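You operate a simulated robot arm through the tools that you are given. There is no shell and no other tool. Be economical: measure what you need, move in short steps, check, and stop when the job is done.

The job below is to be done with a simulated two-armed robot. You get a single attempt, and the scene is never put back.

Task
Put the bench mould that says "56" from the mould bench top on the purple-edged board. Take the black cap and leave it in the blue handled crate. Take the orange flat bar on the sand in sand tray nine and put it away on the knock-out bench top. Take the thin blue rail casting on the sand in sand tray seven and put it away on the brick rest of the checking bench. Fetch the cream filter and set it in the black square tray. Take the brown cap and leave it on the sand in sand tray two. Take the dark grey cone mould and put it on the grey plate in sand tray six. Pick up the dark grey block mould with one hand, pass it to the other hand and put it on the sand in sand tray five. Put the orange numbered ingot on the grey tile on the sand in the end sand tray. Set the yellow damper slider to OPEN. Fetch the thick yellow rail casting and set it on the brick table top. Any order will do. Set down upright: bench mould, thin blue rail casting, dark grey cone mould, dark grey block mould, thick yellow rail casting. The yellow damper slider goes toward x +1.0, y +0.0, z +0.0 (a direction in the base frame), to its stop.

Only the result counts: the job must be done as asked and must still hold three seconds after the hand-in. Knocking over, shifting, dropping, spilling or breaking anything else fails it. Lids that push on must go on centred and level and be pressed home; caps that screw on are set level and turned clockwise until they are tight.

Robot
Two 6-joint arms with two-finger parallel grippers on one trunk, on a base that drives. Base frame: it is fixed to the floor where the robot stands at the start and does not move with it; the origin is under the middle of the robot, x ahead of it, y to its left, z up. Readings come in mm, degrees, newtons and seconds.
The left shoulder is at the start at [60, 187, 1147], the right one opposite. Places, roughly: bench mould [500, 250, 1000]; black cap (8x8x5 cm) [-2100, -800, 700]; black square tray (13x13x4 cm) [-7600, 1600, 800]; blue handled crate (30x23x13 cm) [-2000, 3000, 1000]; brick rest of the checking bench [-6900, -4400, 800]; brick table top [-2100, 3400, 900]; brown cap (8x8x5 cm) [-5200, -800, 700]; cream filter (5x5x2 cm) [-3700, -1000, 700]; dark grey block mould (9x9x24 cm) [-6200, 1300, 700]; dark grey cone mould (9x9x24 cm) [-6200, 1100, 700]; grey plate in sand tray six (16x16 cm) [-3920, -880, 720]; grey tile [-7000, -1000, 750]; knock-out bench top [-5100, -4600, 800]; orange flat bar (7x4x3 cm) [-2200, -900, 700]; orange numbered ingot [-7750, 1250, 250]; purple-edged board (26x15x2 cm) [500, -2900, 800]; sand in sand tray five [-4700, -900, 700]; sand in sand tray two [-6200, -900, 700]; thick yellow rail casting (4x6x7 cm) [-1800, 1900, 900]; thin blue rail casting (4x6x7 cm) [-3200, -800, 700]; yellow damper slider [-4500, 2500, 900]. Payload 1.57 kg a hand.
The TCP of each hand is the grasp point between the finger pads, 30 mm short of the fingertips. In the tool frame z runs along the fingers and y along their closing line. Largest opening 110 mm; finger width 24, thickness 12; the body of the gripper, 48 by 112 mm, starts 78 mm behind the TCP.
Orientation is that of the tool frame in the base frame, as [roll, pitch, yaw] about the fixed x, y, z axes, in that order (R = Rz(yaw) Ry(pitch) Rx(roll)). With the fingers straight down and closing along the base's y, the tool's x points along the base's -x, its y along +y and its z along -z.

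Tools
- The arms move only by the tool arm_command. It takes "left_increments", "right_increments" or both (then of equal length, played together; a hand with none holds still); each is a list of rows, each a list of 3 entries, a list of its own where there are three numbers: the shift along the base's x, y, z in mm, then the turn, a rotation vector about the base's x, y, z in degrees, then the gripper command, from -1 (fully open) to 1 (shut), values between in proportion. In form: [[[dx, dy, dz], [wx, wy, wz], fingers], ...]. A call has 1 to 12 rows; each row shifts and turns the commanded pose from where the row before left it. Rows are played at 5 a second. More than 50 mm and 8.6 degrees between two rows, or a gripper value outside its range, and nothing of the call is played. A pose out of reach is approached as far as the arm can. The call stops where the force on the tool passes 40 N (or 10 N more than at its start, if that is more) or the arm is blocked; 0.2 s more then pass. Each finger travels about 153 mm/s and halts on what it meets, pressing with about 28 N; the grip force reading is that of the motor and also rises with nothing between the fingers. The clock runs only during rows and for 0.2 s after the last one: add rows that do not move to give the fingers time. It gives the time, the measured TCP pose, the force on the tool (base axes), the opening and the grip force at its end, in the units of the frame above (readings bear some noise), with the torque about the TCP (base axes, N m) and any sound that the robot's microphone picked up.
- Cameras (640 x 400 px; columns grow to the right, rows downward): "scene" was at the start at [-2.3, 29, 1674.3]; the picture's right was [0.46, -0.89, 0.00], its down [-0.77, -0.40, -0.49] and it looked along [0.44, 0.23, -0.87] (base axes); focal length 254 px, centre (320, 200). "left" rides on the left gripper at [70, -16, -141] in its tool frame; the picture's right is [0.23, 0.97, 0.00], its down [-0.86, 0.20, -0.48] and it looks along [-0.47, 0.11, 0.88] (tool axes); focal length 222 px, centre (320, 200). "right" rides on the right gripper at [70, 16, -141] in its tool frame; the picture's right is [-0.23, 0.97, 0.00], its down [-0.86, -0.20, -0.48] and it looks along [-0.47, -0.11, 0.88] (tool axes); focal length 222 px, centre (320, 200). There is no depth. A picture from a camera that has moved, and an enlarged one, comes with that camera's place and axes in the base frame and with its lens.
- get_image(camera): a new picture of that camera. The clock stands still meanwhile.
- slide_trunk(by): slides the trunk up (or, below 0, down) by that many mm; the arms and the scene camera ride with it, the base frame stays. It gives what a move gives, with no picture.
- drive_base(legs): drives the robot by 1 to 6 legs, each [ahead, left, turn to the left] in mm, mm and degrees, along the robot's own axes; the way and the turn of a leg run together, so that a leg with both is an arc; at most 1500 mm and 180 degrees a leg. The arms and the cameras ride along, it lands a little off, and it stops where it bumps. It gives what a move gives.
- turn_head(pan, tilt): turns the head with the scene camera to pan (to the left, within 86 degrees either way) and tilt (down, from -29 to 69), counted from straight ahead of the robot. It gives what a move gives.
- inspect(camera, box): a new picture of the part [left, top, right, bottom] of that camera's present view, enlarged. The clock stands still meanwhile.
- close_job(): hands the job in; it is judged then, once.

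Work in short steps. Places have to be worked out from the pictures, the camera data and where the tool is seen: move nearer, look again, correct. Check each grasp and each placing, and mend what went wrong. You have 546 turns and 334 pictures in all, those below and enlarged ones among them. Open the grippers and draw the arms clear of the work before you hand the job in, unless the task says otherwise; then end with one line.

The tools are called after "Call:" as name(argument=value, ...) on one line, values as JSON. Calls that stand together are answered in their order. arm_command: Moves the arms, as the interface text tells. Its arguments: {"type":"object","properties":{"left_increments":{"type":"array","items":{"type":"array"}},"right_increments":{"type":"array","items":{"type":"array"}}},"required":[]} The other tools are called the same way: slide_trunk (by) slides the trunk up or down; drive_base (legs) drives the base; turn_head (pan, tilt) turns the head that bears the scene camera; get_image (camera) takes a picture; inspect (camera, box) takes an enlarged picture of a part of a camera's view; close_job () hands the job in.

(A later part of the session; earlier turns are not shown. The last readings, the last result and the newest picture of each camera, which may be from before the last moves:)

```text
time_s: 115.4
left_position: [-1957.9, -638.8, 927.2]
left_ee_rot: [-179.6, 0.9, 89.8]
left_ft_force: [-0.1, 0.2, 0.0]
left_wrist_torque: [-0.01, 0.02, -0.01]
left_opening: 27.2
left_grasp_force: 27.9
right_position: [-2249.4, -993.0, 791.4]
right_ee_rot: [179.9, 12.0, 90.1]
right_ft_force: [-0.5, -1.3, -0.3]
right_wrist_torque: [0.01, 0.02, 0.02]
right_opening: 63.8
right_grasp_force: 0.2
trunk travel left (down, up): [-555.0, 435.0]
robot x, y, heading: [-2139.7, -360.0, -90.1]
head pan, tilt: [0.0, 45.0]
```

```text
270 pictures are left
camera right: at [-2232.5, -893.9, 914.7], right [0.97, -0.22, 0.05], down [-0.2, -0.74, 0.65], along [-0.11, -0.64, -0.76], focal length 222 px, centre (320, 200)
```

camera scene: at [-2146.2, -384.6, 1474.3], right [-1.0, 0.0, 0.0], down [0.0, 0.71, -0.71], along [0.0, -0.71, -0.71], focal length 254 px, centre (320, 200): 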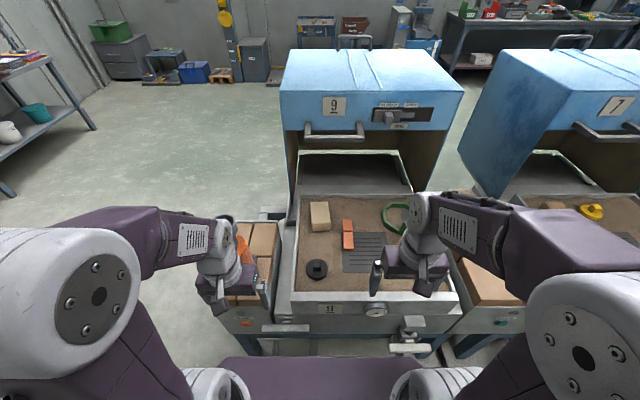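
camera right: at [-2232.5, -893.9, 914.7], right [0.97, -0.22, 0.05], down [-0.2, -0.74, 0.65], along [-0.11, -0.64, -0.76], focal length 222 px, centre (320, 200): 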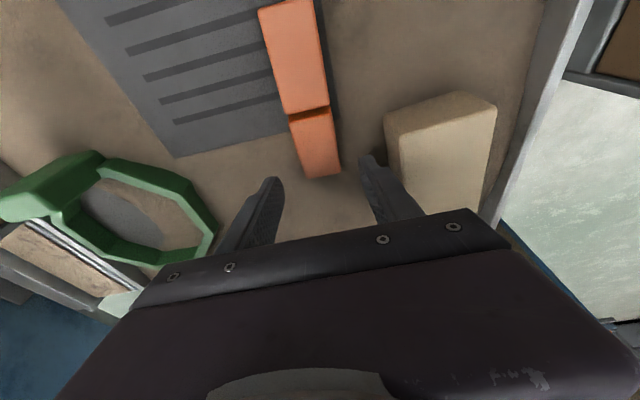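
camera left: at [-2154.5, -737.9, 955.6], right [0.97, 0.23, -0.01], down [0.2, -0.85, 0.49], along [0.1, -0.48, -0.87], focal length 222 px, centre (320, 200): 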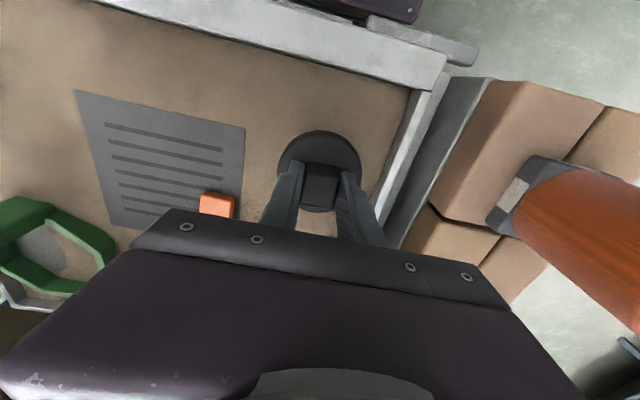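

Bar centre ≈ (-2247, -982). I shift 8 mm back, narrow to 54 mm, and descend to z ≈ 747.

Call:
arm_command(right_increments=[[[2, 8, 0], [0, 0, 0], 0.02], [[0, 0, -20], [0, 0, 0], 0.02], [[0, 0, -15], [0, 0, 0], 0.02], [[0, 0, -8], [0, 0, 0], 0.02], [[0, 0, 0], [0, 0, 0], 0.02]])

Call:
get_image(camera="right")

```text
time_s: 116.6
left_position: [-1957.5, -638.3, 927.5]
left_ee_rot: [-179.6, 0.9, 89.9]
left_ft_force: [-0.5, 0.5, 0.3]
left_wrist_torque: [0.02, 0.01, 0.04]
left_opening: 27.0
left_grasp_force: 27.7
right_position: [-2246.9, -984.7, 748.8]
right_ee_rot: [-180.0, 12.1, 89.9]
right_ft_force: [0.5, 0.0, 1.4]
right_wrist_torque: [-0.01, -0.02, -0.02]
right_opening: 53.9
right_grasp_force: 0.0
trunk travel left (down, up): [-555.0, 435.0]
robot x, y, heading: [-2143.4, -359.5, -90.0]
head pan, tilt: [0.0, 45.0]
```

```text
269 pictures are left
camera right: at [-2230.8, -886.1, 871.4], right [0.97, -0.22, 0.05], down [-0.2, -0.74, 0.65], along [-0.11, -0.64, -0.76], focal length 222 px, centre (320, 200)
```

right: 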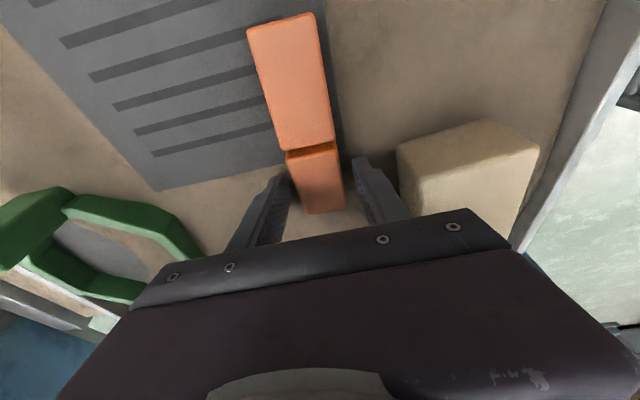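

The far bar is between the fingers, clear of the near one. I lower 5 mm, close, and lift gently.

Call:
arm_command(right_increments=[[[0, 0, -5], [0, 0, 0], 0.02], [[0, 0, 0], [0, 0, 0], 0.2], [[0, 0, 0], [0, 0, 0], 1], [[0, 0, 0], [0, 0, 0], 1], [[0, -2, 10], [0, 0, 0], 1], [[0, 0, 20], [0, 0, 0], 1], [[0, 0, 0], [0, 0, 0], 1]])

Call:
get_image(camera="right")

```text
time_s: 118.2
left_position: [-1959.1, -639.7, 927.6]
left_ee_rot: [-179.7, 0.8, 90.0]
left_ft_force: [-0.6, 0.5, -0.1]
left_wrist_torque: [0.02, 0.03, 0.02]
left_opening: 27.0
left_grasp_force: 27.2
right_position: [-2247.9, -986.3, 773.2]
right_ee_rot: [180.0, 11.9, 90.0]
right_ft_force: [0.1, 0.0, -2.4]
right_wrist_torque: [-0.09, 0.01, -0.04]
right_opening: 35.5
right_grasp_force: 28.1
trunk travel left (down, up): [-555.0, 435.0]
robot x, y, heading: [-2147.1, -357.6, -90.1]
head pan, tilt: [0.0, 45.0]
```

```text
268 pictures are left
camera right: at [-2230.9, -889.1, 895.8], right [0.97, -0.22, 0.05], down [-0.2, -0.74, 0.64], along [-0.11, -0.64, -0.76], focal length 222 px, centre (320, 200)
```

right: 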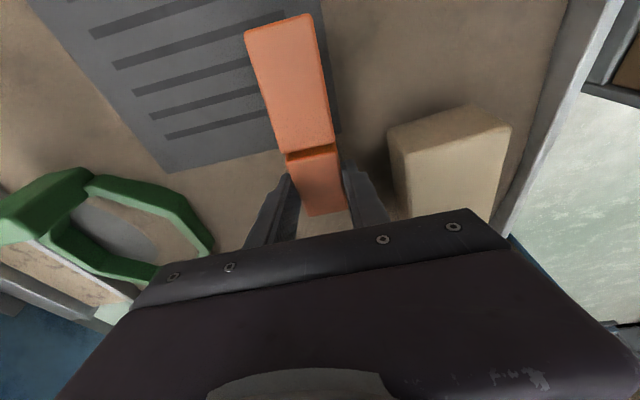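

Both orange parts seem to have risen together. I look from the head camera to understand it.

Call:
inspect(camera="scene", box=[300, 180, 400, 270])

Call:
inspect(camera="right", box=[220, 0, 380, 230])

```text
4.44 times, centred on (350, 225) of scene
camera zoom: at [-2146.3, -385.5, 1474.2], right [-1.0, 0.0, 0.0], down [0.0, 0.71, -0.71], along [0.0, -0.71, -0.71], focal length 1130 px, centre (187, 89)
```

zoom: 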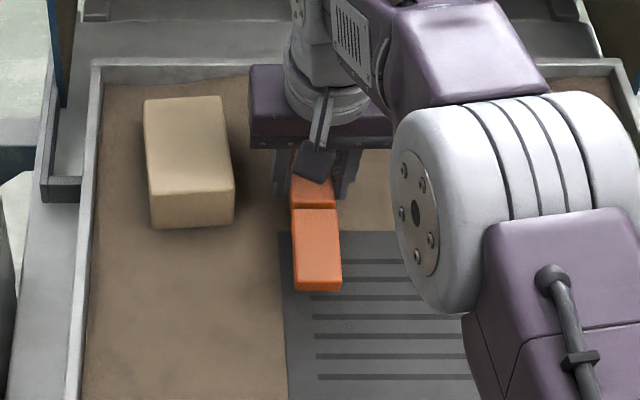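

```text
1.74 times, centred on (300, 115) of right
camera zoom: at [-2230.9, -889.1, 895.8], right [0.97, -0.22, 0.05], down [-0.2, -0.74, 0.64], along [-0.11, -0.64, -0.76], focal length 386 px, centre (355, 348)
```

zoom: 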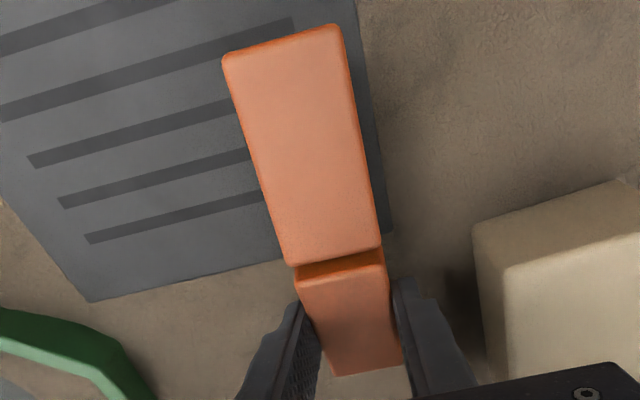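

It moved as one rigid stepped bar, so this is the single orange flat bar, held by its thin end (≈0.24 kg). I raise it and draw it back.

Call:
arm_command(right_increments=[[[0, 0, 40], [0, 0, 0], 1], [[0, 0, 40], [0, 0, 0], 1], [[0, 20, 40], [0, 0, 0], 1], [[0, 45, 20], [0, 0, 0], 1], [[0, 45, 0], [0, 0, 0], 1], [[-10, 45, 0], [0, 0, 0], 1], [[-20, 45, 0], [0, 0, 0], 1], [[-20, 45, 0], [0, 0, 0], 1], [[-20, 45, 0], [0, 0, 0], 1], [[-20, 40, 0], [0, 0, 0], 1]])

Call:
get_image(camera="right")

Call:
get_image(camera="scene")

```text
time_s: 120.4
left_position: [-1959.8, -637.6, 928.9]
left_ee_rot: [-179.7, 0.9, 89.9]
left_ft_force: [0.1, 0.1, -0.7]
left_wrist_torque: [0.02, -0.01, 0.02]
left_opening: 27.0
left_grasp_force: 27.2
right_position: [-2336.8, -654.2, 913.4]
right_ee_rot: [180.0, 12.1, 90.0]
right_ft_force: [-0.2, -0.1, -2.0]
right_wrist_torque: [-0.07, 0.04, 0.0]
right_opening: 35.7
right_grasp_force: 28.3
trunk travel left (down, up): [-555.0, 435.0]
robot x, y, heading: [-2147.6, -360.1, -89.9]
head pan, tilt: [0.0, 45.0]
```

```text
265 pictures are left
camera right: at [-2321.2, -556.2, 1035.9], right [0.97, -0.22, 0.05], down [-0.2, -0.74, 0.65], along [-0.11, -0.64, -0.76], focal length 222 px, centre (320, 200)
```

right: 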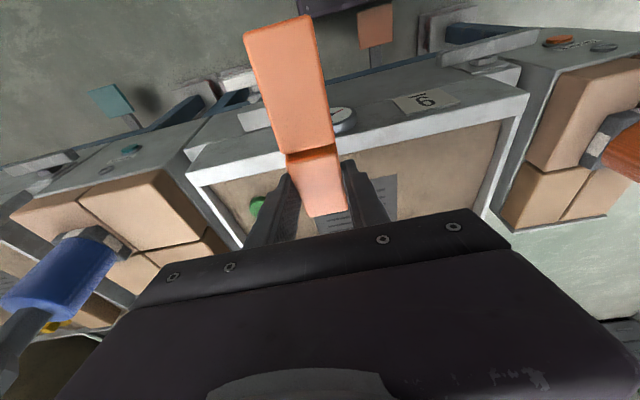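

```text
264 pictures are left
camera scene: at [-2146.7, -382.4, 1474.3], right [-1.0, 0.0, 0.0], down [0.0, 0.71, -0.71], along [0.0, -0.71, -0.71], focal length 254 px, centre (320, 200)
```

scene: 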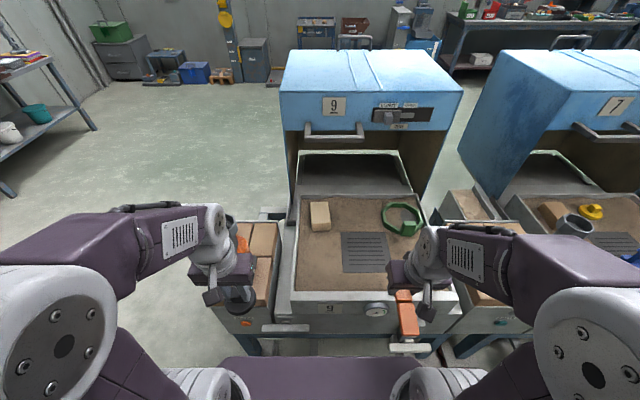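

Both items are held. I back away from the trays, turn round, and go look at the crate, rail and brick table area.

Call:
drive_base(legs=[[-500, 0, 0], [0, 0, 180], [700, 0, 0]])

Call:
turn_head(pan=0, tilt=15)

Call:
get_image(camera="scene")

```text
time_s: 134.2
left_position: [-2333.2, 1114.9, 927.1]
left_ee_rot: [-179.7, 0.8, -90.1]
left_ft_force: [-0.6, 0.0, 0.0]
left_wrist_torque: [0.0, 0.01, -0.02]
left_opening: 27.2
left_grasp_force: 27.7
right_position: [-1955.2, 1133.5, 913.6]
right_ee_rot: [180.0, 12.2, -89.9]
right_ft_force: [-0.9, 0.3, -1.8]
right_wrist_torque: [0.07, -0.03, 0.02]
right_opening: 35.4
right_grasp_force: 27.7
trunk travel left (down, up): [-555.0, 435.0]
robot x, y, heading: [-2142.1, 836.7, 90.0]
head pan, tilt: [0.0, 45.0]
```

```text
time_s: 135.1
left_position: [-2332.9, 1115.9, 928.2]
left_ee_rot: [-179.7, 0.9, -90.0]
left_ft_force: [0.2, 1.1, 0.1]
left_wrist_torque: [0.01, 0.0, 0.0]
left_opening: 27.2
left_grasp_force: 28.3
right_position: [-1955.2, 1133.5, 913.3]
right_ee_rot: [-179.9, 12.0, -89.9]
right_ft_force: [0.7, -0.3, -2.2]
right_wrist_torque: [0.04, -0.03, -0.02]
right_opening: 35.6
right_grasp_force: 28.1
trunk travel left (down, up): [-555.0, 435.0]
robot x, y, heading: [-2146.0, 833.5, 90.0]
head pan, tilt: [0.0, 15.0]
```

```text
263 pictures are left
camera scene: at [-2147.3, 869.7, 1521.0], right [1.0, 0.0, 0.0], down [0.0, -0.26, -0.97], along [0.0, 0.97, -0.26], focal length 254 px, centre (320, 200)
```

scene: 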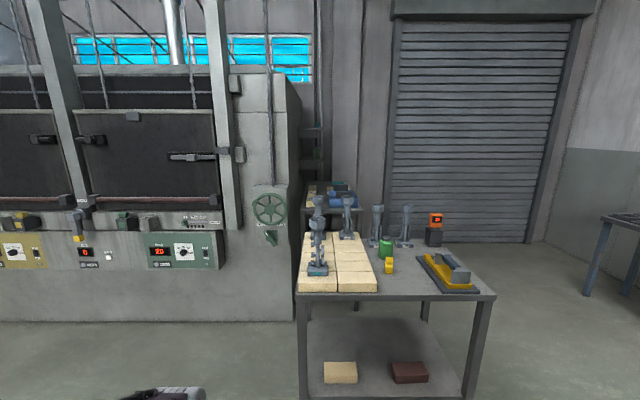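

I zoom in on the table with the yellow item and what's behind it.

Call:
inspect(camera="scene", box=[280, 160, 500, 300])

```text
2.86 times, centred on (390, 230) of scene
camera zoom: at [-2147.3, 869.7, 1521.0], right [1.0, 0.0, 0.0], down [0.0, -0.26, -0.97], along [0.0, 0.97, -0.26], focal length 726 px, centre (120, 114)
```

zoom: 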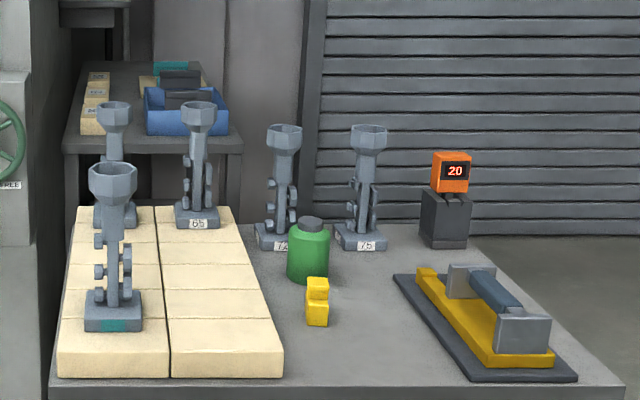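

The yellow rail is near (-1800, 1990); the blue crate is on the table behind, best reached from the +x side. I drive round to the right.

Call:
drive_base(legs=[[0, -1240, 0], [1100, 0, 0], [1050, 0, 0], [0, 0, 90]])

Call:
turn_head(pan=0, tilt=30)

Call:
get_image(camera="scene")

```text
time_s: 155.3
left_position: [-1173.1, 2792.5, 926.7]
left_ee_rot: [-179.7, 0.8, -1.1]
left_ft_force: [0.5, -0.4, -0.5]
left_wrist_torque: [-0.02, 0.05, -0.03]
left_opening: 27.1
left_grasp_force: 27.9
right_position: [-1184.0, 3171.1, 913.6]
right_ee_rot: [180.0, 12.0, -1.1]
right_ft_force: [0.0, -0.5, -1.4]
right_wrist_torque: [-0.02, 0.05, -0.01]
right_opening: 35.3
right_grasp_force: 28.4
trunk travel left (down, up): [-555.0, 435.0]
robot x, y, heading: [-896.8, 2973.1, 178.6]
head pan, tilt: [0.0, 15.0]
```

```text
time_s: 156.1
left_position: [-1172.6, 2792.4, 927.7]
left_ee_rot: [-179.8, 0.9, -1.1]
left_ft_force: [0.0, -0.7, 0.5]
left_wrist_torque: [0.0, -0.01, -0.01]
left_opening: 27.1
left_grasp_force: 27.9
right_position: [-1183.1, 3171.6, 914.1]
right_ee_rot: [-180.0, 12.0, -1.1]
right_ft_force: [1.0, 0.4, -2.1]
right_wrist_torque: [0.01, 0.06, 0.02]
right_opening: 35.5
right_grasp_force: 27.5
trunk travel left (down, up): [-555.0, 435.0]
robot x, y, heading: [-892.1, 2975.0, 178.8]
head pan, tilt: [0.0, 30.0]
```

```text
261 pictures are left
camera scene: at [-924.5, 2973.1, 1496.9], right [0.02, 1.0, 0.0], down [0.5, -0.01, -0.87], along [-0.87, 0.02, -0.5], focal length 254 px, centre (320, 200)
```

scene: 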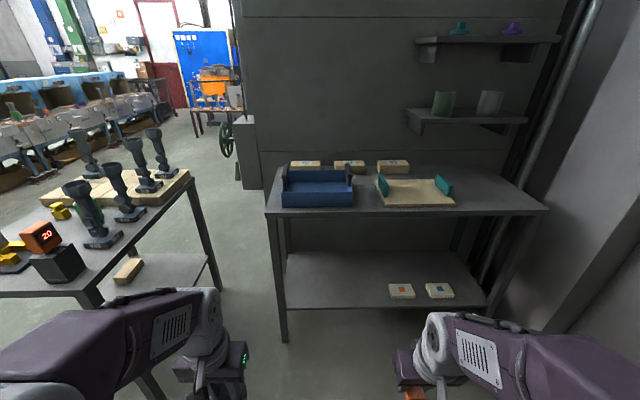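

The blue crate is at about (-1990, 2987) on the table (top ≈ z 880). I raise the trunk 220 mm and drive up to the table.

Call:
slide_trunk(by=220)

Call:
drive_base(legs=[[0, 160, 1.3], [600, 0, 0]])

Call:
turn_head(pan=15, tilt=50)

Call:
get_image(camera="scene")

```text
time_s: 158.4
left_position: [-1173.5, 2793.0, 1148.1]
left_ee_rot: [-179.6, 0.9, -1.1]
left_ft_force: [0.3, -0.2, 0.1]
left_wrist_torque: [0.01, -0.02, 0.0]
left_opening: 27.1
left_grasp_force: 28.0
right_position: [-1183.6, 3171.1, 1132.9]
right_ee_rot: [-180.0, 11.9, -1.1]
right_ft_force: [-0.2, 0.8, -3.0]
right_wrist_torque: [0.0, 0.03, 0.04]
right_opening: 35.7
right_grasp_force: 27.9
trunk travel left (down, up): [-775.0, 215.0]
robot x, y, heading: [-888.5, 2973.3, 178.9]
head pan, tilt: [0.0, 30.0]
```

```text
time_s: 162.9
left_position: [-1770.7, 2622.6, 1146.0]
left_ee_rot: [-179.7, 1.0, 0.3]
left_ft_force: [0.2, -0.6, -0.1]
left_wrist_torque: [-0.01, -0.01, 0.01]
left_opening: 26.8
left_grasp_force: 28.5
right_position: [-1790.4, 3000.7, 1133.2]
right_ee_rot: [-179.9, 12.1, 0.3]
right_ft_force: [-0.4, -0.6, -1.8]
right_wrist_torque: [-0.02, 0.07, -0.02]
right_opening: 35.7
right_grasp_force: 27.9
trunk travel left (down, up): [-775.0, 215.0]
robot x, y, heading: [-1495.9, 2811.2, -179.8]
head pan, tilt: [0.0, 30.0]
```

```text
time_s: 163.7
left_position: [-1772.0, 2622.5, 1147.8]
left_ee_rot: [-179.7, 0.9, 0.2]
left_ft_force: [0.0, -0.5, -0.3]
left_wrist_torque: [0.0, -0.02, 0.02]
left_opening: 26.7
left_grasp_force: 28.2
right_position: [-1791.9, 3000.8, 1132.9]
right_ee_rot: [180.0, 12.0, 0.2]
right_ft_force: [0.2, 0.6, -3.1]
right_wrist_torque: [0.01, 0.07, -0.02]
right_opening: 35.2
right_grasp_force: 28.5
trunk travel left (down, up): [-775.0, 215.0]
robot x, y, heading: [-1494.6, 2811.9, -179.7]
head pan, tilt: [15.0, 50.0]
```

```text
260 pictures are left
camera scene: at [-1511.5, 2789.2, 1687.4], right [-0.26, 0.96, 0.0], down [0.74, 0.2, -0.64], along [-0.62, -0.17, -0.77], focal length 254 px, centre (320, 200)
```

scene: 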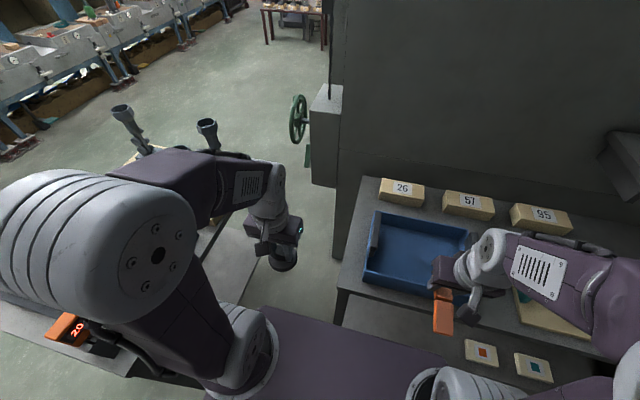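

I went left instead of right; the hands are clear of everything. I shift 320 mm to the right.

Call:
drive_base(legs=[[0, -320, 0]])

Call:
get_image(camera="scene")

Call:
get_image(camera="left")

```text
time_s: 165.8
left_position: [-1773.8, 2942.0, 1147.7]
left_ee_rot: [-179.6, 0.9, 0.1]
left_ft_force: [-0.1, 0.4, -0.6]
left_wrist_torque: [-0.02, 0.0, 0.01]
left_opening: 27.1
left_grasp_force: 28.1
right_position: [-1792.2, 3320.6, 1133.3]
right_ee_rot: [-179.9, 12.0, 0.2]
right_ft_force: [-0.2, -0.2, -1.0]
right_wrist_torque: [-0.02, 0.03, -0.01]
right_opening: 35.4
right_grasp_force: 27.7
trunk travel left (down, up): [-775.0, 215.0]
robot x, y, heading: [-1496.3, 3129.6, -179.8]
head pan, tilt: [15.0, 50.0]
```

```text
259 pictures are left
camera scene: at [-1512.1, 3107.6, 1687.3], right [-0.26, 0.97, 0.0], down [0.74, 0.2, -0.64], along [-0.62, -0.17, -0.77], focal length 254 px, centre (320, 200)
```

scene: 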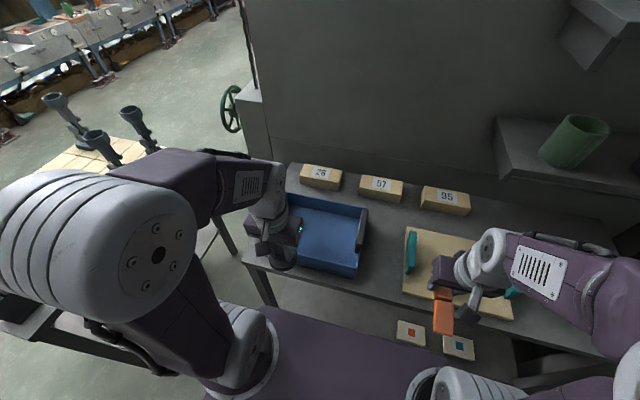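

```text
258 pictures are left
camera left: at [-1701.6, 2957.6, 1287.2], right [0.23, -0.97, -0.01], down [-0.85, -0.2, 0.49], along [-0.48, -0.1, -0.87], focal length 222 px, centre (320, 200)
```

left: 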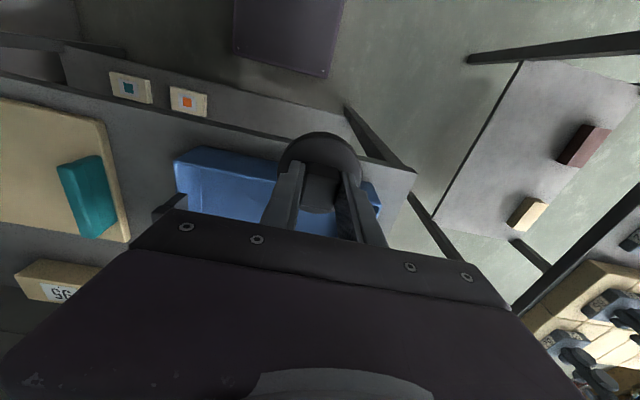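

I move the cap over the crate's middle (≈ (-1945, 2958)) and look.

Call:
arm_command(left_increments=[[[-45, 4, 0], [0, 0, 0], 1], [[-45, 4, 0], [0, 0, 0], 1], [[-45, 4, 0], [0, 0, 0], 1], [[-35, 4, 0], [0, 0, 0], 1], [[0, 0, 0], [0, 0, 0], 1]])

Call:
get_image(camera="scene")

Call:
get_image(camera="left")

```text
time_s: 167.0
left_position: [-1943.5, 2960.3, 1146.9]
left_ee_rot: [-179.7, 0.8, 0.1]
left_ft_force: [0.2, 0.3, 0.0]
left_wrist_torque: [-0.03, 0.03, 0.0]
left_opening: 27.2
left_grasp_force: 27.7
right_position: [-1791.7, 3322.1, 1133.3]
right_ee_rot: [-179.9, 12.0, 0.2]
right_ft_force: [0.2, 0.7, -1.8]
right_wrist_torque: [0.01, 0.09, -0.01]
right_opening: 35.4
right_grasp_force: 27.5
trunk travel left (down, up): [-775.0, 215.0]
robot x, y, heading: [-1498.6, 3130.1, -179.6]
head pan, tilt: [15.0, 50.0]
```

```text
257 pictures are left
camera scene: at [-1511.3, 3109.6, 1687.4], right [-0.26, 0.97, 0.0], down [0.74, 0.2, -0.64], along [-0.62, -0.17, -0.77], focal length 254 px, centre (320, 200)
```

scene: 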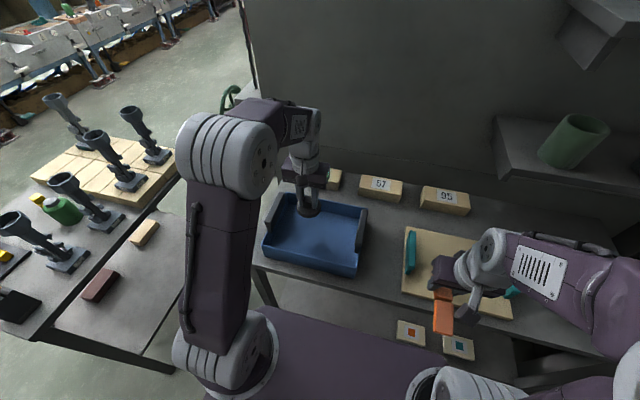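

```text
256 pictures are left
camera left: at [-1871.5, 2975.1, 1287.6], right [0.23, -0.97, -0.01], down [-0.85, -0.2, 0.49], along [-0.48, -0.1, -0.87], focal length 222 px, centre (320, 200)
```

left: 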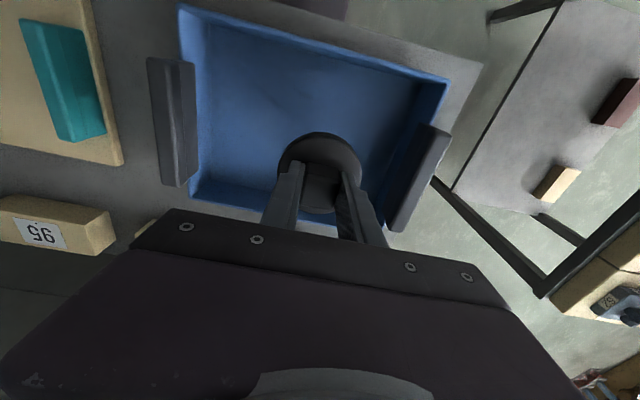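

The cap is over the crate's inside. I lower it in, watching the force near the bottom.

Call:
arm_command(left_increments=[[[-5, 12, -45], [0, 0, 0], 1], [[0, 0, -45], [0, 0, 0], 1], [[0, 0, -45], [0, 0, 0], 1], [[0, 0, -20], [0, 0, 0], 1], [[0, 0, -8], [0, 0, 0], 1], [[0, 0, -8], [0, 0, 0], 1], [[0, 0, 0], [0, 0, 0], 1]])

Call:
get_image(camera="left")

```text
time_s: 168.2
left_position: [-1946.8, 2972.6, 993.8]
left_ee_rot: [-179.7, 1.2, 0.1]
left_ft_force: [6.5, 1.1, 18.3]
left_wrist_torque: [-0.02, -0.47, 0.04]
left_opening: 26.9
left_grasp_force: 27.9
right_position: [-1789.6, 3324.2, 1134.4]
right_ee_rot: [-180.0, 12.1, 0.3]
right_ft_force: [0.3, 0.0, -2.2]
right_wrist_torque: [0.03, 0.03, 0.03]
right_opening: 35.5
right_grasp_force: 28.1
trunk travel left (down, up): [-775.0, 215.0]
robot x, y, heading: [-1493.9, 3128.4, -179.8]
head pan, tilt: [15.0, 50.0]
stopped in row 5 (left hand): the force on the tool passed its limit (the readings are from after the stop); the commanded pose is now the measured one
```

```text
255 pictures are left
camera left: at [-1874.5, 2987.8, 1133.4], right [0.23, -0.97, -0.01], down [-0.84, -0.2, 0.49], along [-0.48, -0.1, -0.87], focal length 222 px, centre (320, 200)
```

left: 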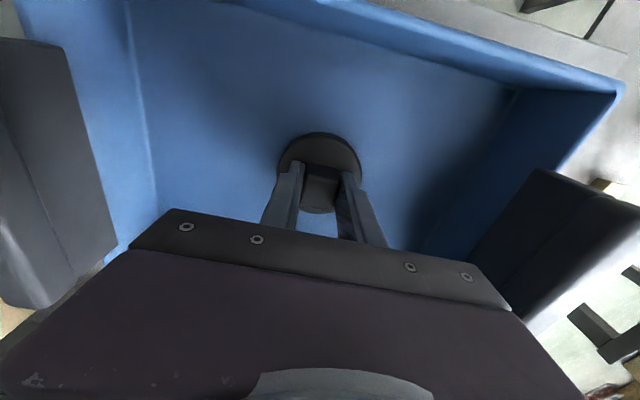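

The cap sits on the crate floor. I ease up 2 mm, open, and lift straight out.

Call:
arm_command(left_increments=[[[0, 0, 2], [0, 0, 0], 1], [[0, 0, 0], [0, 0, 0], 0.3], [[0, 0, 0], [0, 0, 0], 0.1], [[0, 0, 20], [0, 0, 0], 0.1], [[0, 0, 45], [0, 0, 0], 0.1], [[0, 0, 45], [0, 0, 0], 0.1], [[0, 0, 45], [0, 0, 0], 0.1]])

Call:
get_image(camera="left")

```text
time_s: 169.8
left_position: [-1948.1, 2970.5, 1148.7]
left_ee_rot: [-179.8, 1.0, 0.1]
left_ft_force: [-1.0, -0.2, -0.1]
left_wrist_torque: [0.02, 0.0, -0.02]
left_opening: 49.5
left_grasp_force: 0.1
right_position: [-1791.3, 3322.6, 1133.4]
right_ee_rot: [180.0, 12.0, 0.1]
right_ft_force: [0.3, -0.5, -3.0]
right_wrist_torque: [0.0, 0.05, -0.01]
right_opening: 35.6
right_grasp_force: 28.1
trunk travel left (down, up): [-775.0, 215.0]
robot x, y, heading: [-1496.8, 3131.1, -179.8]
head pan, tilt: [15.0, 50.0]
```

```text
254 pictures are left
camera left: at [-1876.1, 2986.7, 1289.2], right [0.23, -0.97, -0.01], down [-0.85, -0.2, 0.49], along [-0.48, -0.1, -0.87], focal length 222 px, centre (320, 200)
```

left: 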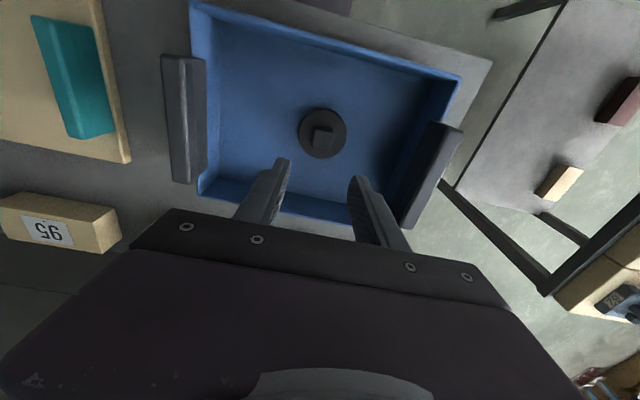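

The black cap lies in the crate. I retract the left hand and drive round to the front of the table with the yellow rail.

Call:
arm_command(left_increments=[[[45, 0, 0], [0, -0.9, 0], 0.1], [[45, 0, 0], [0, 0, 0], -1], [[45, 0, 0], [0, 0, 0], -1], [[40, 0, 0], [0, 0, 0], -1]])

Call:
drive_base(legs=[[-600, 0, 0], [0, 0, -90], [-1500, 0, 0], [-300, 0, 0], [0, 700, 0]])

Call:
turn_head(pan=15, tilt=35)

Call:
get_image(camera="scene")

```text
time_s: 170.8
left_position: [-1771.8, 2970.4, 1149.1]
left_ee_rot: [-179.6, 0.4, 0.1]
left_ft_force: [0.7, 0.1, -0.3]
left_wrist_torque: [0.04, 0.04, 0.0]
left_opening: 110.1
left_grasp_force: 0.1
right_position: [-1789.3, 3321.8, 1132.8]
right_ee_rot: [-180.0, 12.2, 0.2]
right_ft_force: [0.4, -0.1, -0.7]
right_wrist_torque: [-0.03, 0.07, -0.03]
right_opening: 35.5
right_grasp_force: 28.1
trunk travel left (down, up): [-775.0, 215.0]
robot x, y, heading: [-1496.6, 3131.0, -179.6]
head pan, tilt: [15.0, 50.0]
```

```text
time_s: 190.1
left_position: [-1771.0, 1626.7, 1149.2]
left_ee_rot: [-179.8, 0.2, -90.9]
left_ft_force: [-0.3, 0.1, -0.8]
left_wrist_torque: [0.0, 0.02, 0.02]
left_opening: 109.8
left_grasp_force: 0.1
right_position: [-1420.2, 1637.4, 1133.0]
right_ee_rot: [-180.0, 12.0, -90.8]
right_ft_force: [0.2, 0.5, -2.0]
right_wrist_torque: [0.1, 0.02, -0.01]
right_opening: 35.6
right_grasp_force: 28.0
trunk travel left (down, up): [-775.0, 215.0]
robot x, y, heading: [-1619.2, 1343.7, 89.2]
head pan, tilt: [15.0, 50.0]
```

```text
time_s: 190.9
left_position: [-1772.8, 1626.1, 1148.6]
left_ee_rot: [-179.6, 0.2, -90.9]
left_ft_force: [-0.9, -0.3, -0.4]
left_wrist_torque: [0.03, 0.01, 0.01]
left_opening: 110.0
left_grasp_force: 0.0
right_position: [-1421.6, 1637.0, 1133.6]
right_ee_rot: [180.0, 12.0, -90.8]
right_ft_force: [0.1, 0.5, -1.7]
right_wrist_torque: [0.06, -0.02, -0.01]
right_opening: 35.5
right_grasp_force: 28.0
trunk travel left (down, up): [-775.0, 215.0]
robot x, y, heading: [-1613.5, 1343.1, 88.8]
head pan, tilt: [15.0, 35.0]
```

```text
253 pictures are left
camera scene: at [-1641.4, 1369.1, 1709.0], right [0.97, 0.24, 0.0], down [0.14, -0.56, -0.82], along [-0.2, 0.79, -0.57], focal length 254 px, centre (320, 200)
```

scene: 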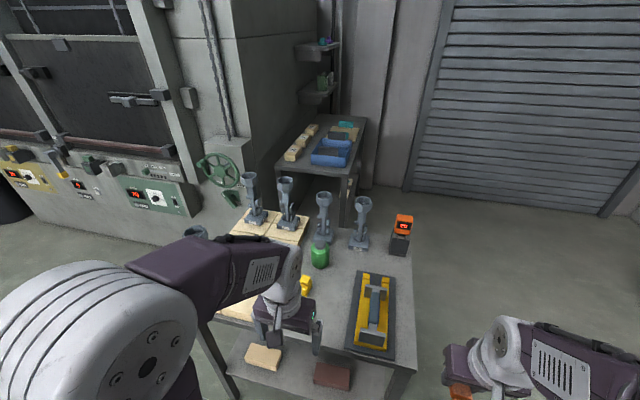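

Triangulation: yellow rail at about (-1837, 1906, 936); table front ≈ y 1728. I drive 100 mm closer and place the left hand above it.

Call:
drive_base(legs=[[100, 0, 1]])

Call:
arm_command(left_increments=[[[-25, 35, 0], [0, 0, 0], -1], [[-25, 35, 0], [0, 0, 0], -1], [[0, 20, 0], [0, 0, 0], -1]])

Call:
get_image(camera="left")

Call:
get_image(camera="scene")

```text
time_s: 192.0
left_position: [-1775.9, 1721.2, 1149.3]
left_ee_rot: [-179.8, 0.4, -90.0]
left_ft_force: [-0.1, 0.1, -0.6]
left_wrist_torque: [0.01, 0.01, -0.01]
left_opening: 110.1
left_grasp_force: 0.1
right_position: [-1425.2, 1737.8, 1132.5]
right_ee_rot: [-180.0, 12.2, -89.9]
right_ft_force: [-0.7, -0.4, -1.4]
right_wrist_torque: [0.07, 0.01, 0.0]
right_opening: 35.3
right_grasp_force: 27.8
trunk travel left (down, up): [-775.0, 215.0]
robot x, y, heading: [-1619.1, 1442.9, 90.0]
head pan, tilt: [15.0, 35.0]
```

```text
time_s: 192.8
left_position: [-1828.2, 1814.6, 1148.4]
left_ee_rot: [-179.6, 0.2, -90.1]
left_ft_force: [0.1, 0.8, 0.4]
left_wrist_torque: [-0.02, 0.03, -0.01]
left_opening: 110.1
left_grasp_force: 0.1
right_position: [-1425.2, 1741.9, 1133.4]
right_ee_rot: [-179.9, 11.9, -89.8]
right_ft_force: [-0.1, -0.4, -3.0]
right_wrist_torque: [0.09, 0.0, -0.01]
right_opening: 35.5
right_grasp_force: 27.9
trunk travel left (down, up): [-775.0, 215.0]
robot x, y, heading: [-1614.6, 1443.6, 90.0]
head pan, tilt: [15.0, 35.0]
```

```text
252 pictures are left
camera left: at [-1812.7, 1745.9, 1289.4], right [-0.97, -0.23, -0.01], down [-0.2, 0.85, 0.48], along [-0.1, 0.47, -0.88], focal length 222 px, centre (320, 200)
```

left: 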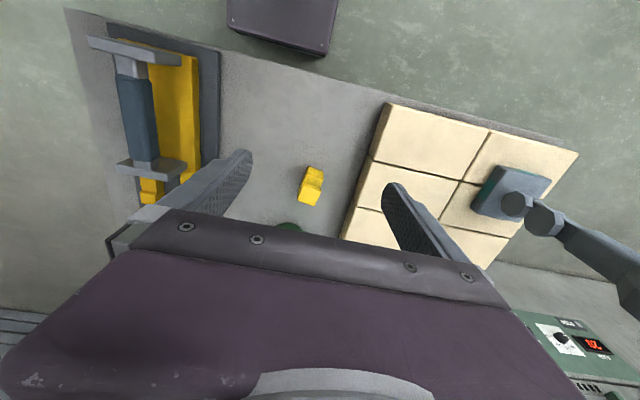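

```text
251 pictures are left
camera scene: at [-1640.0, 1470.5, 1709.1], right [0.97, 0.26, 0.0], down [0.15, -0.55, -0.82], along [-0.21, 0.79, -0.57], focal length 254 px, centre (320, 200)
```

scene: 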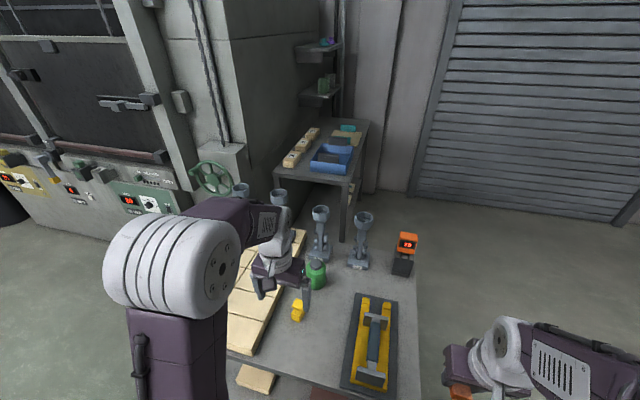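

Call:
inspect(camera="left", box=[270, 140, 350, 240])

Call:
inspect(camera="scene", box=[270, 270, 340, 340])

```text
4.00 times, centred on (310, 190) of left
camera zoom: at [-1812.7, 1745.9, 1289.4], right [-0.97, -0.23, -0.01], down [-0.2, 0.85, 0.48], along [-0.1, 0.47, -0.88], focal length 888 px, centre (360, 240)
```

zoom: 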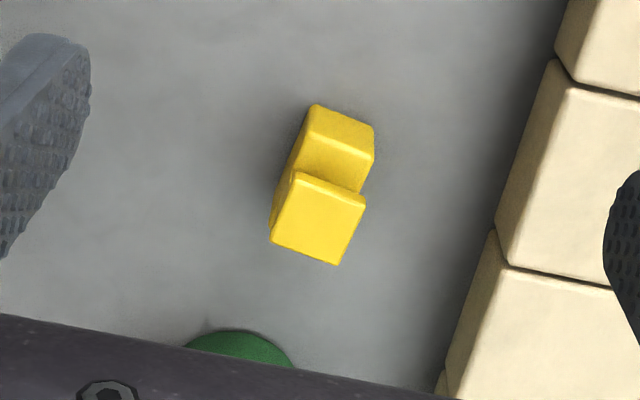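

```text
5.71 times, centred on (305, 305) of scene
camera zoom: at [-1640.0, 1470.5, 1709.1], right [0.97, 0.26, 0.0], down [0.15, -0.55, -0.82], along [-0.21, 0.79, -0.57], focal length 1453 px, centre (406, -400)
```

zoom: 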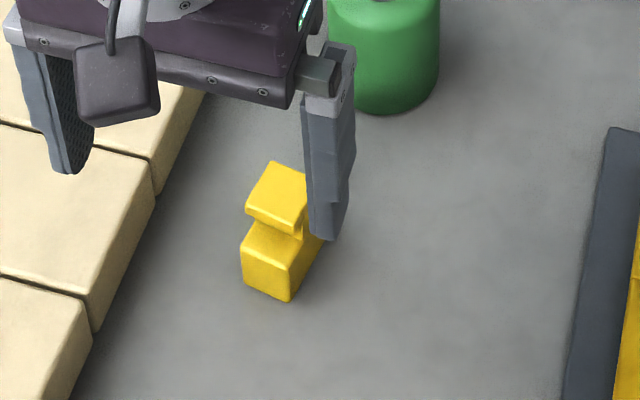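

The rail's upright part is at about (-1830, 1912), turned ≈ -10°. I yaw the hand, centre over it with a 60 mm opening and come down to z ≈ 1005 to check.

Call:
arm_command(left_increments=[[[-1, 45, 0], [0, 0, -5], -0.09], [[-1, 45, 0], [0, 0, -5], -0.09], [[0, 8, -45], [0, 0, 0], -0.09], [[0, 0, -49], [0, 0, 0], -0.09], [[0, 0, -49], [0, 0, 0], -0.09], [[0, 0, 0], [0, 0, 0], -0.09]])

Call:
get_image(camera="left")

Call:
inspect(camera="scene", box=[250, 250, 350, 340])

```text
time_s: 194.2
left_position: [-1828.8, 1912.4, 1008.6]
left_ee_rot: [-179.7, 0.3, -100.0]
left_ft_force: [0.1, -0.4, -0.1]
left_wrist_torque: [0.0, 0.01, 0.0]
left_opening: 59.8
left_grasp_force: 0.0
right_position: [-1424.5, 1739.5, 1133.2]
right_ee_rot: [180.0, 11.9, -89.9]
right_ft_force: [0.3, 0.1, -2.0]
right_wrist_torque: [0.07, 0.03, 0.0]
right_opening: 35.6
right_grasp_force: 28.1
trunk travel left (down, up): [-775.0, 215.0]
robot x, y, heading: [-1616.6, 1442.9, 90.2]
head pan, tilt: [15.0, 35.0]
```

```text
248 pictures are left
camera left: at [-1826.4, 1839.4, 1147.8], right [-1.0, -0.06, -0.01], down [-0.05, 0.88, 0.48], along [-0.02, 0.48, -0.88], focal length 222 px, centre (320, 200)
```

left: 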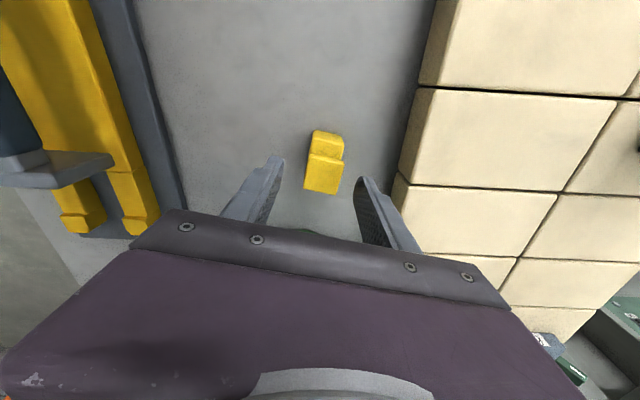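

```text
4.44 times, centred on (300, 295) of scene
camera zoom: at [-1640.4, 1467.3, 1709.1], right [0.97, 0.26, 0.0], down [0.15, -0.55, -0.82], along [-0.21, 0.79, -0.57], focal length 1130 px, centre (409, -222)
```

zoom: 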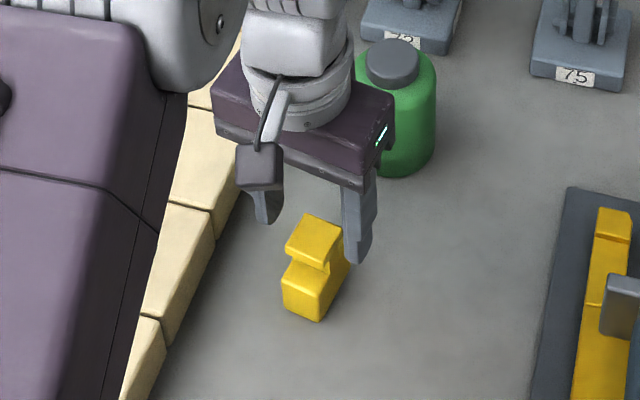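

Aligned well. I go down to TCP ≈ 952, close and test-lift.

Call:
arm_command(left_increments=[[[-1, 3, -30], [0, 0, 0], -0.09], [[0, 0, -26], [0, 0, 0], -0.09], [[0, 0, 0], [0, 0, 0], 0.3], [[0, 0, 0], [0, 0, 0], 1], [[0, 0, 0], [0, 0, 0], 1], [[0, 0, 10], [0, 0, 0], 1], [[0, 0, 20], [0, 0, 0], 1], [[0, 0, 0], [0, 0, 0], 1]])

Call:
get_image(camera="left")

Call:
inspect(camera="scene", box=[250, 250, 350, 340])

```text
time_s: 196.0
left_position: [-1830.0, 1915.4, 979.9]
left_ee_rot: [-179.5, 0.2, -99.9]
left_ft_force: [-1.1, -0.3, -2.6]
left_wrist_torque: [-0.02, 0.01, 0.02]
left_opening: 32.1
left_grasp_force: 27.9
right_position: [-1425.5, 1740.5, 1131.8]
right_ee_rot: [-179.9, 11.9, -89.9]
right_ft_force: [0.1, 0.2, -1.5]
right_wrist_torque: [0.06, -0.01, -0.01]
right_opening: 35.8
right_grasp_force: 28.1
trunk travel left (down, up): [-775.0, 215.0]
robot x, y, heading: [-1618.3, 1442.4, 90.3]
head pan, tilt: [15.0, 35.0]
```

```text
246 pictures are left
camera left: at [-1828.2, 1843.4, 1120.7], right [-1.0, -0.06, -0.01], down [-0.05, 0.88, 0.48], along [-0.02, 0.48, -0.88], focal length 222 px, centre (320, 200)
```

left: 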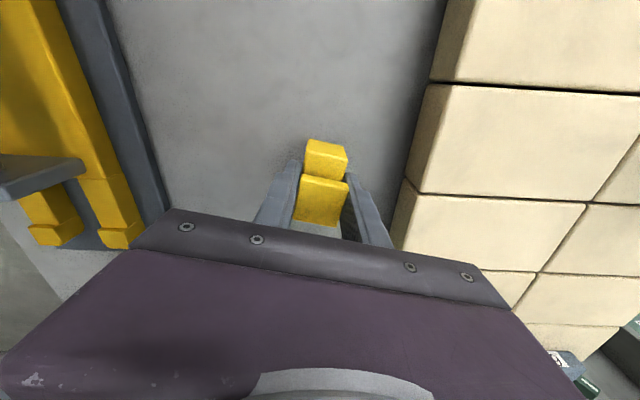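

```text
4.44 times, centred on (300, 295) of scene
camera zoom: at [-1640.9, 1469.5, 1709.1], right [0.97, 0.26, 0.0], down [0.15, -0.55, -0.82], along [-0.21, 0.79, -0.57], focal length 1130 px, centre (409, -222)
```

zoom: 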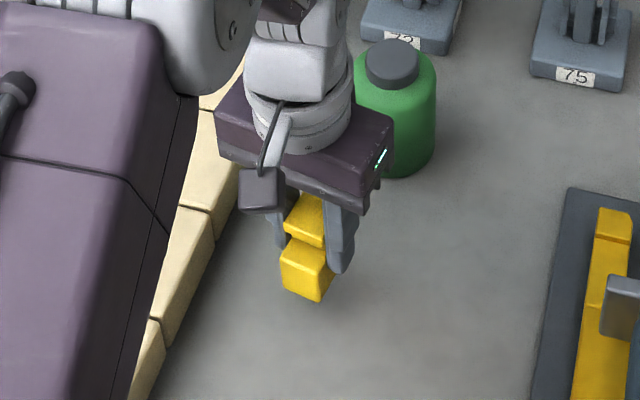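

The rail is held. I raise it, draw back, and drive round to the brick table's free right side.

Call:
arm_command(left_increments=[[[0, 0, 45], [0, 0, 0], 1], [[0, 0, 45], [0, 0, 0], 1], [[0, 0, 45], [0, 0, 0], 1], [[0, -45, 30], [0, 0, 0], 1], [[10, -45, 0], [0, 0, 5], 1], [[20, -45, 0], [0, 0, 5], 1], [[20, -45, 0], [0, 0, 0], 1]])

Call:
drive_base(legs=[[-150, 0, 0], [0, -720, 0], [1500, 0, 0], [950, 0, 0], [0, 0, 90]])

Call:
turn_head(pan=10, tilt=35)

Call:
get_image(camera="scene")

```text
refused: row 4 steps farther than a row can; nothing moved
```

```text
time_s: 212.2
left_position: [-1128.1, 4192.8, 979.5]
left_ee_rot: [-179.5, -0.6, -99.5]
left_ft_force: [0.5, -0.9, -3.2]
left_wrist_torque: [0.0, -0.03, -0.01]
left_opening: 31.8
left_grasp_force: 28.0
right_position: [-722.9, 4024.7, 1133.4]
right_ee_rot: [179.9, 12.0, -89.5]
right_ft_force: [0.2, -0.6, -2.5]
right_wrist_torque: [0.03, 0.0, -0.01]
right_opening: 35.3
right_grasp_force: 27.6
trunk travel left (down, up): [-775.0, 215.0]
robot x, y, heading: [-914.9, 3730.4, 90.1]
head pan, tilt: [15.0, 35.0]
stopped in leg 4: the force on the tool passed its limit (the readings are from after the stop); the commanded pose is now the measured one
```

```text
time_s: 212.9
left_position: [-1128.3, 4192.5, 979.3]
left_ee_rot: [-179.5, -0.5, -99.5]
left_ft_force: [-0.1, -0.1, -2.9]
left_wrist_torque: [0.0, -0.02, -0.01]
left_opening: 32.0
left_grasp_force: 28.0
right_position: [-723.0, 4024.8, 1132.7]
right_ee_rot: [179.9, 12.0, -89.5]
right_ft_force: [0.9, 0.4, -1.7]
right_wrist_torque: [0.06, -0.01, -0.01]
right_opening: 35.4
right_grasp_force: 27.8
trunk travel left (down, up): [-775.0, 215.0]
robot x, y, heading: [-911.3, 3728.7, 90.5]
head pan, tilt: [10.0, 35.0]
```

```text
244 pictures are left
camera scene: at [-928.7, 3753.8, 1709.1], right [0.98, 0.18, 0.0], down [0.1, -0.56, -0.82], along [-0.15, 0.81, -0.57], focal length 254 px, centre (320, 200)
```

scene: 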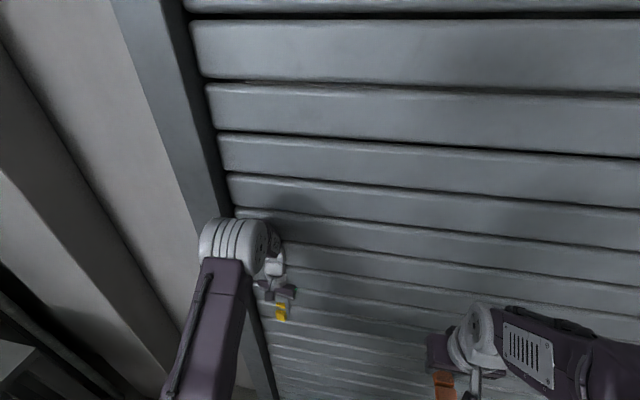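

The arm row was over the 50 mm limit and the drive went on regardless; the hand touched the roller door. I back away, then pull in the arm in legal steps.

Call:
drive_base(legs=[[-300, 0, 0]])

Call:
get_image(camera="left")

```text
time_s: 214.9
left_position: [-1125.8, 3895.3, 978.6]
left_ee_rot: [-179.5, -0.6, -99.8]
left_ft_force: [0.3, -0.6, -3.2]
left_wrist_torque: [-0.01, -0.02, 0.0]
left_opening: 32.2
left_grasp_force: 28.1
right_position: [-719.7, 3725.7, 1132.5]
right_ee_rot: [180.0, 11.8, -89.7]
right_ft_force: [-0.1, -0.8, -1.8]
right_wrist_torque: [0.05, -0.01, 0.0]
right_opening: 35.6
right_grasp_force: 28.5
trunk travel left (down, up): [-775.0, 215.0]
robot x, y, heading: [-910.4, 3427.8, 90.3]
head pan, tilt: [10.0, 35.0]
```

```text
243 pictures are left
camera left: at [-1122.8, 3824.7, 1120.7], right [-1.0, -0.06, -0.01], down [-0.06, 0.88, 0.47], along [-0.02, 0.47, -0.88], focal length 222 px, centre (320, 200)
```

left: 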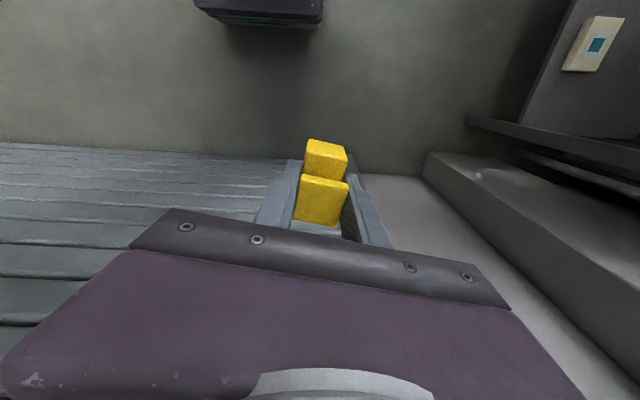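

The rail is unmoved in the grip. I raise and pull in the left hand with legal steps.

Call:
arm_command(left_increments=[[[0, 0, 45], [0, 0, 0], 1], [[0, 0, 45], [0, 0, 0], 1], [[0, 0, 45], [0, 0, 0], 1], [[0, -30, 30], [0, 0, 0], 1], [[10, -45, 0], [0, 0, 5], 1], [[15, -45, 0], [0, 0, 5], 1], [[15, -45, 0], [0, 0, 0], 1], [[10, -35, 0], [0, 0, 0], 1]])

Call:
turn_head(pan=80, tilt=30)

Call:
get_image(camera="scene")

```text
time_s: 216.8
left_position: [-1075.7, 3690.3, 1144.2]
left_ee_rot: [-179.5, -0.4, -89.6]
left_ft_force: [-0.2, 0.4, -1.6]
left_wrist_torque: [-0.01, -0.02, -0.01]
left_opening: 31.6
left_grasp_force: 28.1
right_position: [-719.0, 3722.4, 1133.7]
right_ee_rot: [180.0, 12.1, -89.6]
right_ft_force: [0.3, -0.1, -2.2]
right_wrist_torque: [0.11, 0.02, 0.0]
right_opening: 35.7
right_grasp_force: 28.0
trunk travel left (down, up): [-775.0, 215.0]
robot x, y, heading: [-909.3, 3429.6, 90.2]
head pan, tilt: [10.0, 35.0]
```

```text
time_s: 218.2
left_position: [-1075.1, 3692.6, 1144.1]
left_ee_rot: [-179.5, -0.5, -89.6]
left_ft_force: [0.1, 0.2, -2.6]
left_wrist_torque: [0.01, -0.03, -0.03]
left_opening: 31.9
left_grasp_force: 27.8
right_position: [-718.1, 3724.3, 1134.4]
right_ee_rot: [-179.9, 12.0, -89.8]
right_ft_force: [0.1, -0.1, -1.6]
right_wrist_torque: [0.05, -0.01, 0.01]
right_opening: 35.5
right_grasp_force: 27.8
trunk travel left (down, up): [-775.0, 215.0]
robot x, y, heading: [-912.2, 3433.2, 90.2]
head pan, tilt: [80.0, 30.0]
```

```text
242 pictures are left
camera scene: at [-1000.2, 3382.5, 1716.9], right [0.17, 0.99, 0.0], down [0.49, -0.09, -0.87], along [-0.85, 0.15, -0.5], focal length 254 px, centre (320, 200)
```

scene: 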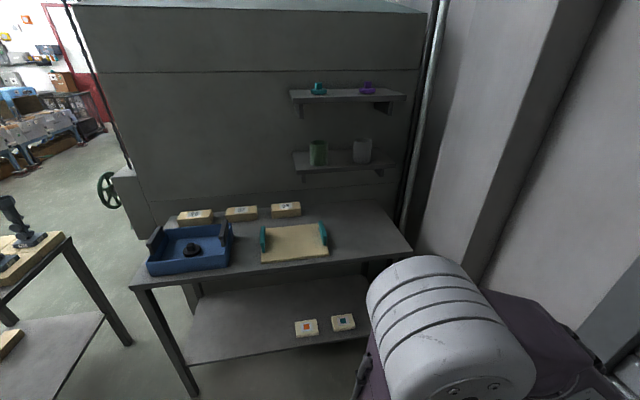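

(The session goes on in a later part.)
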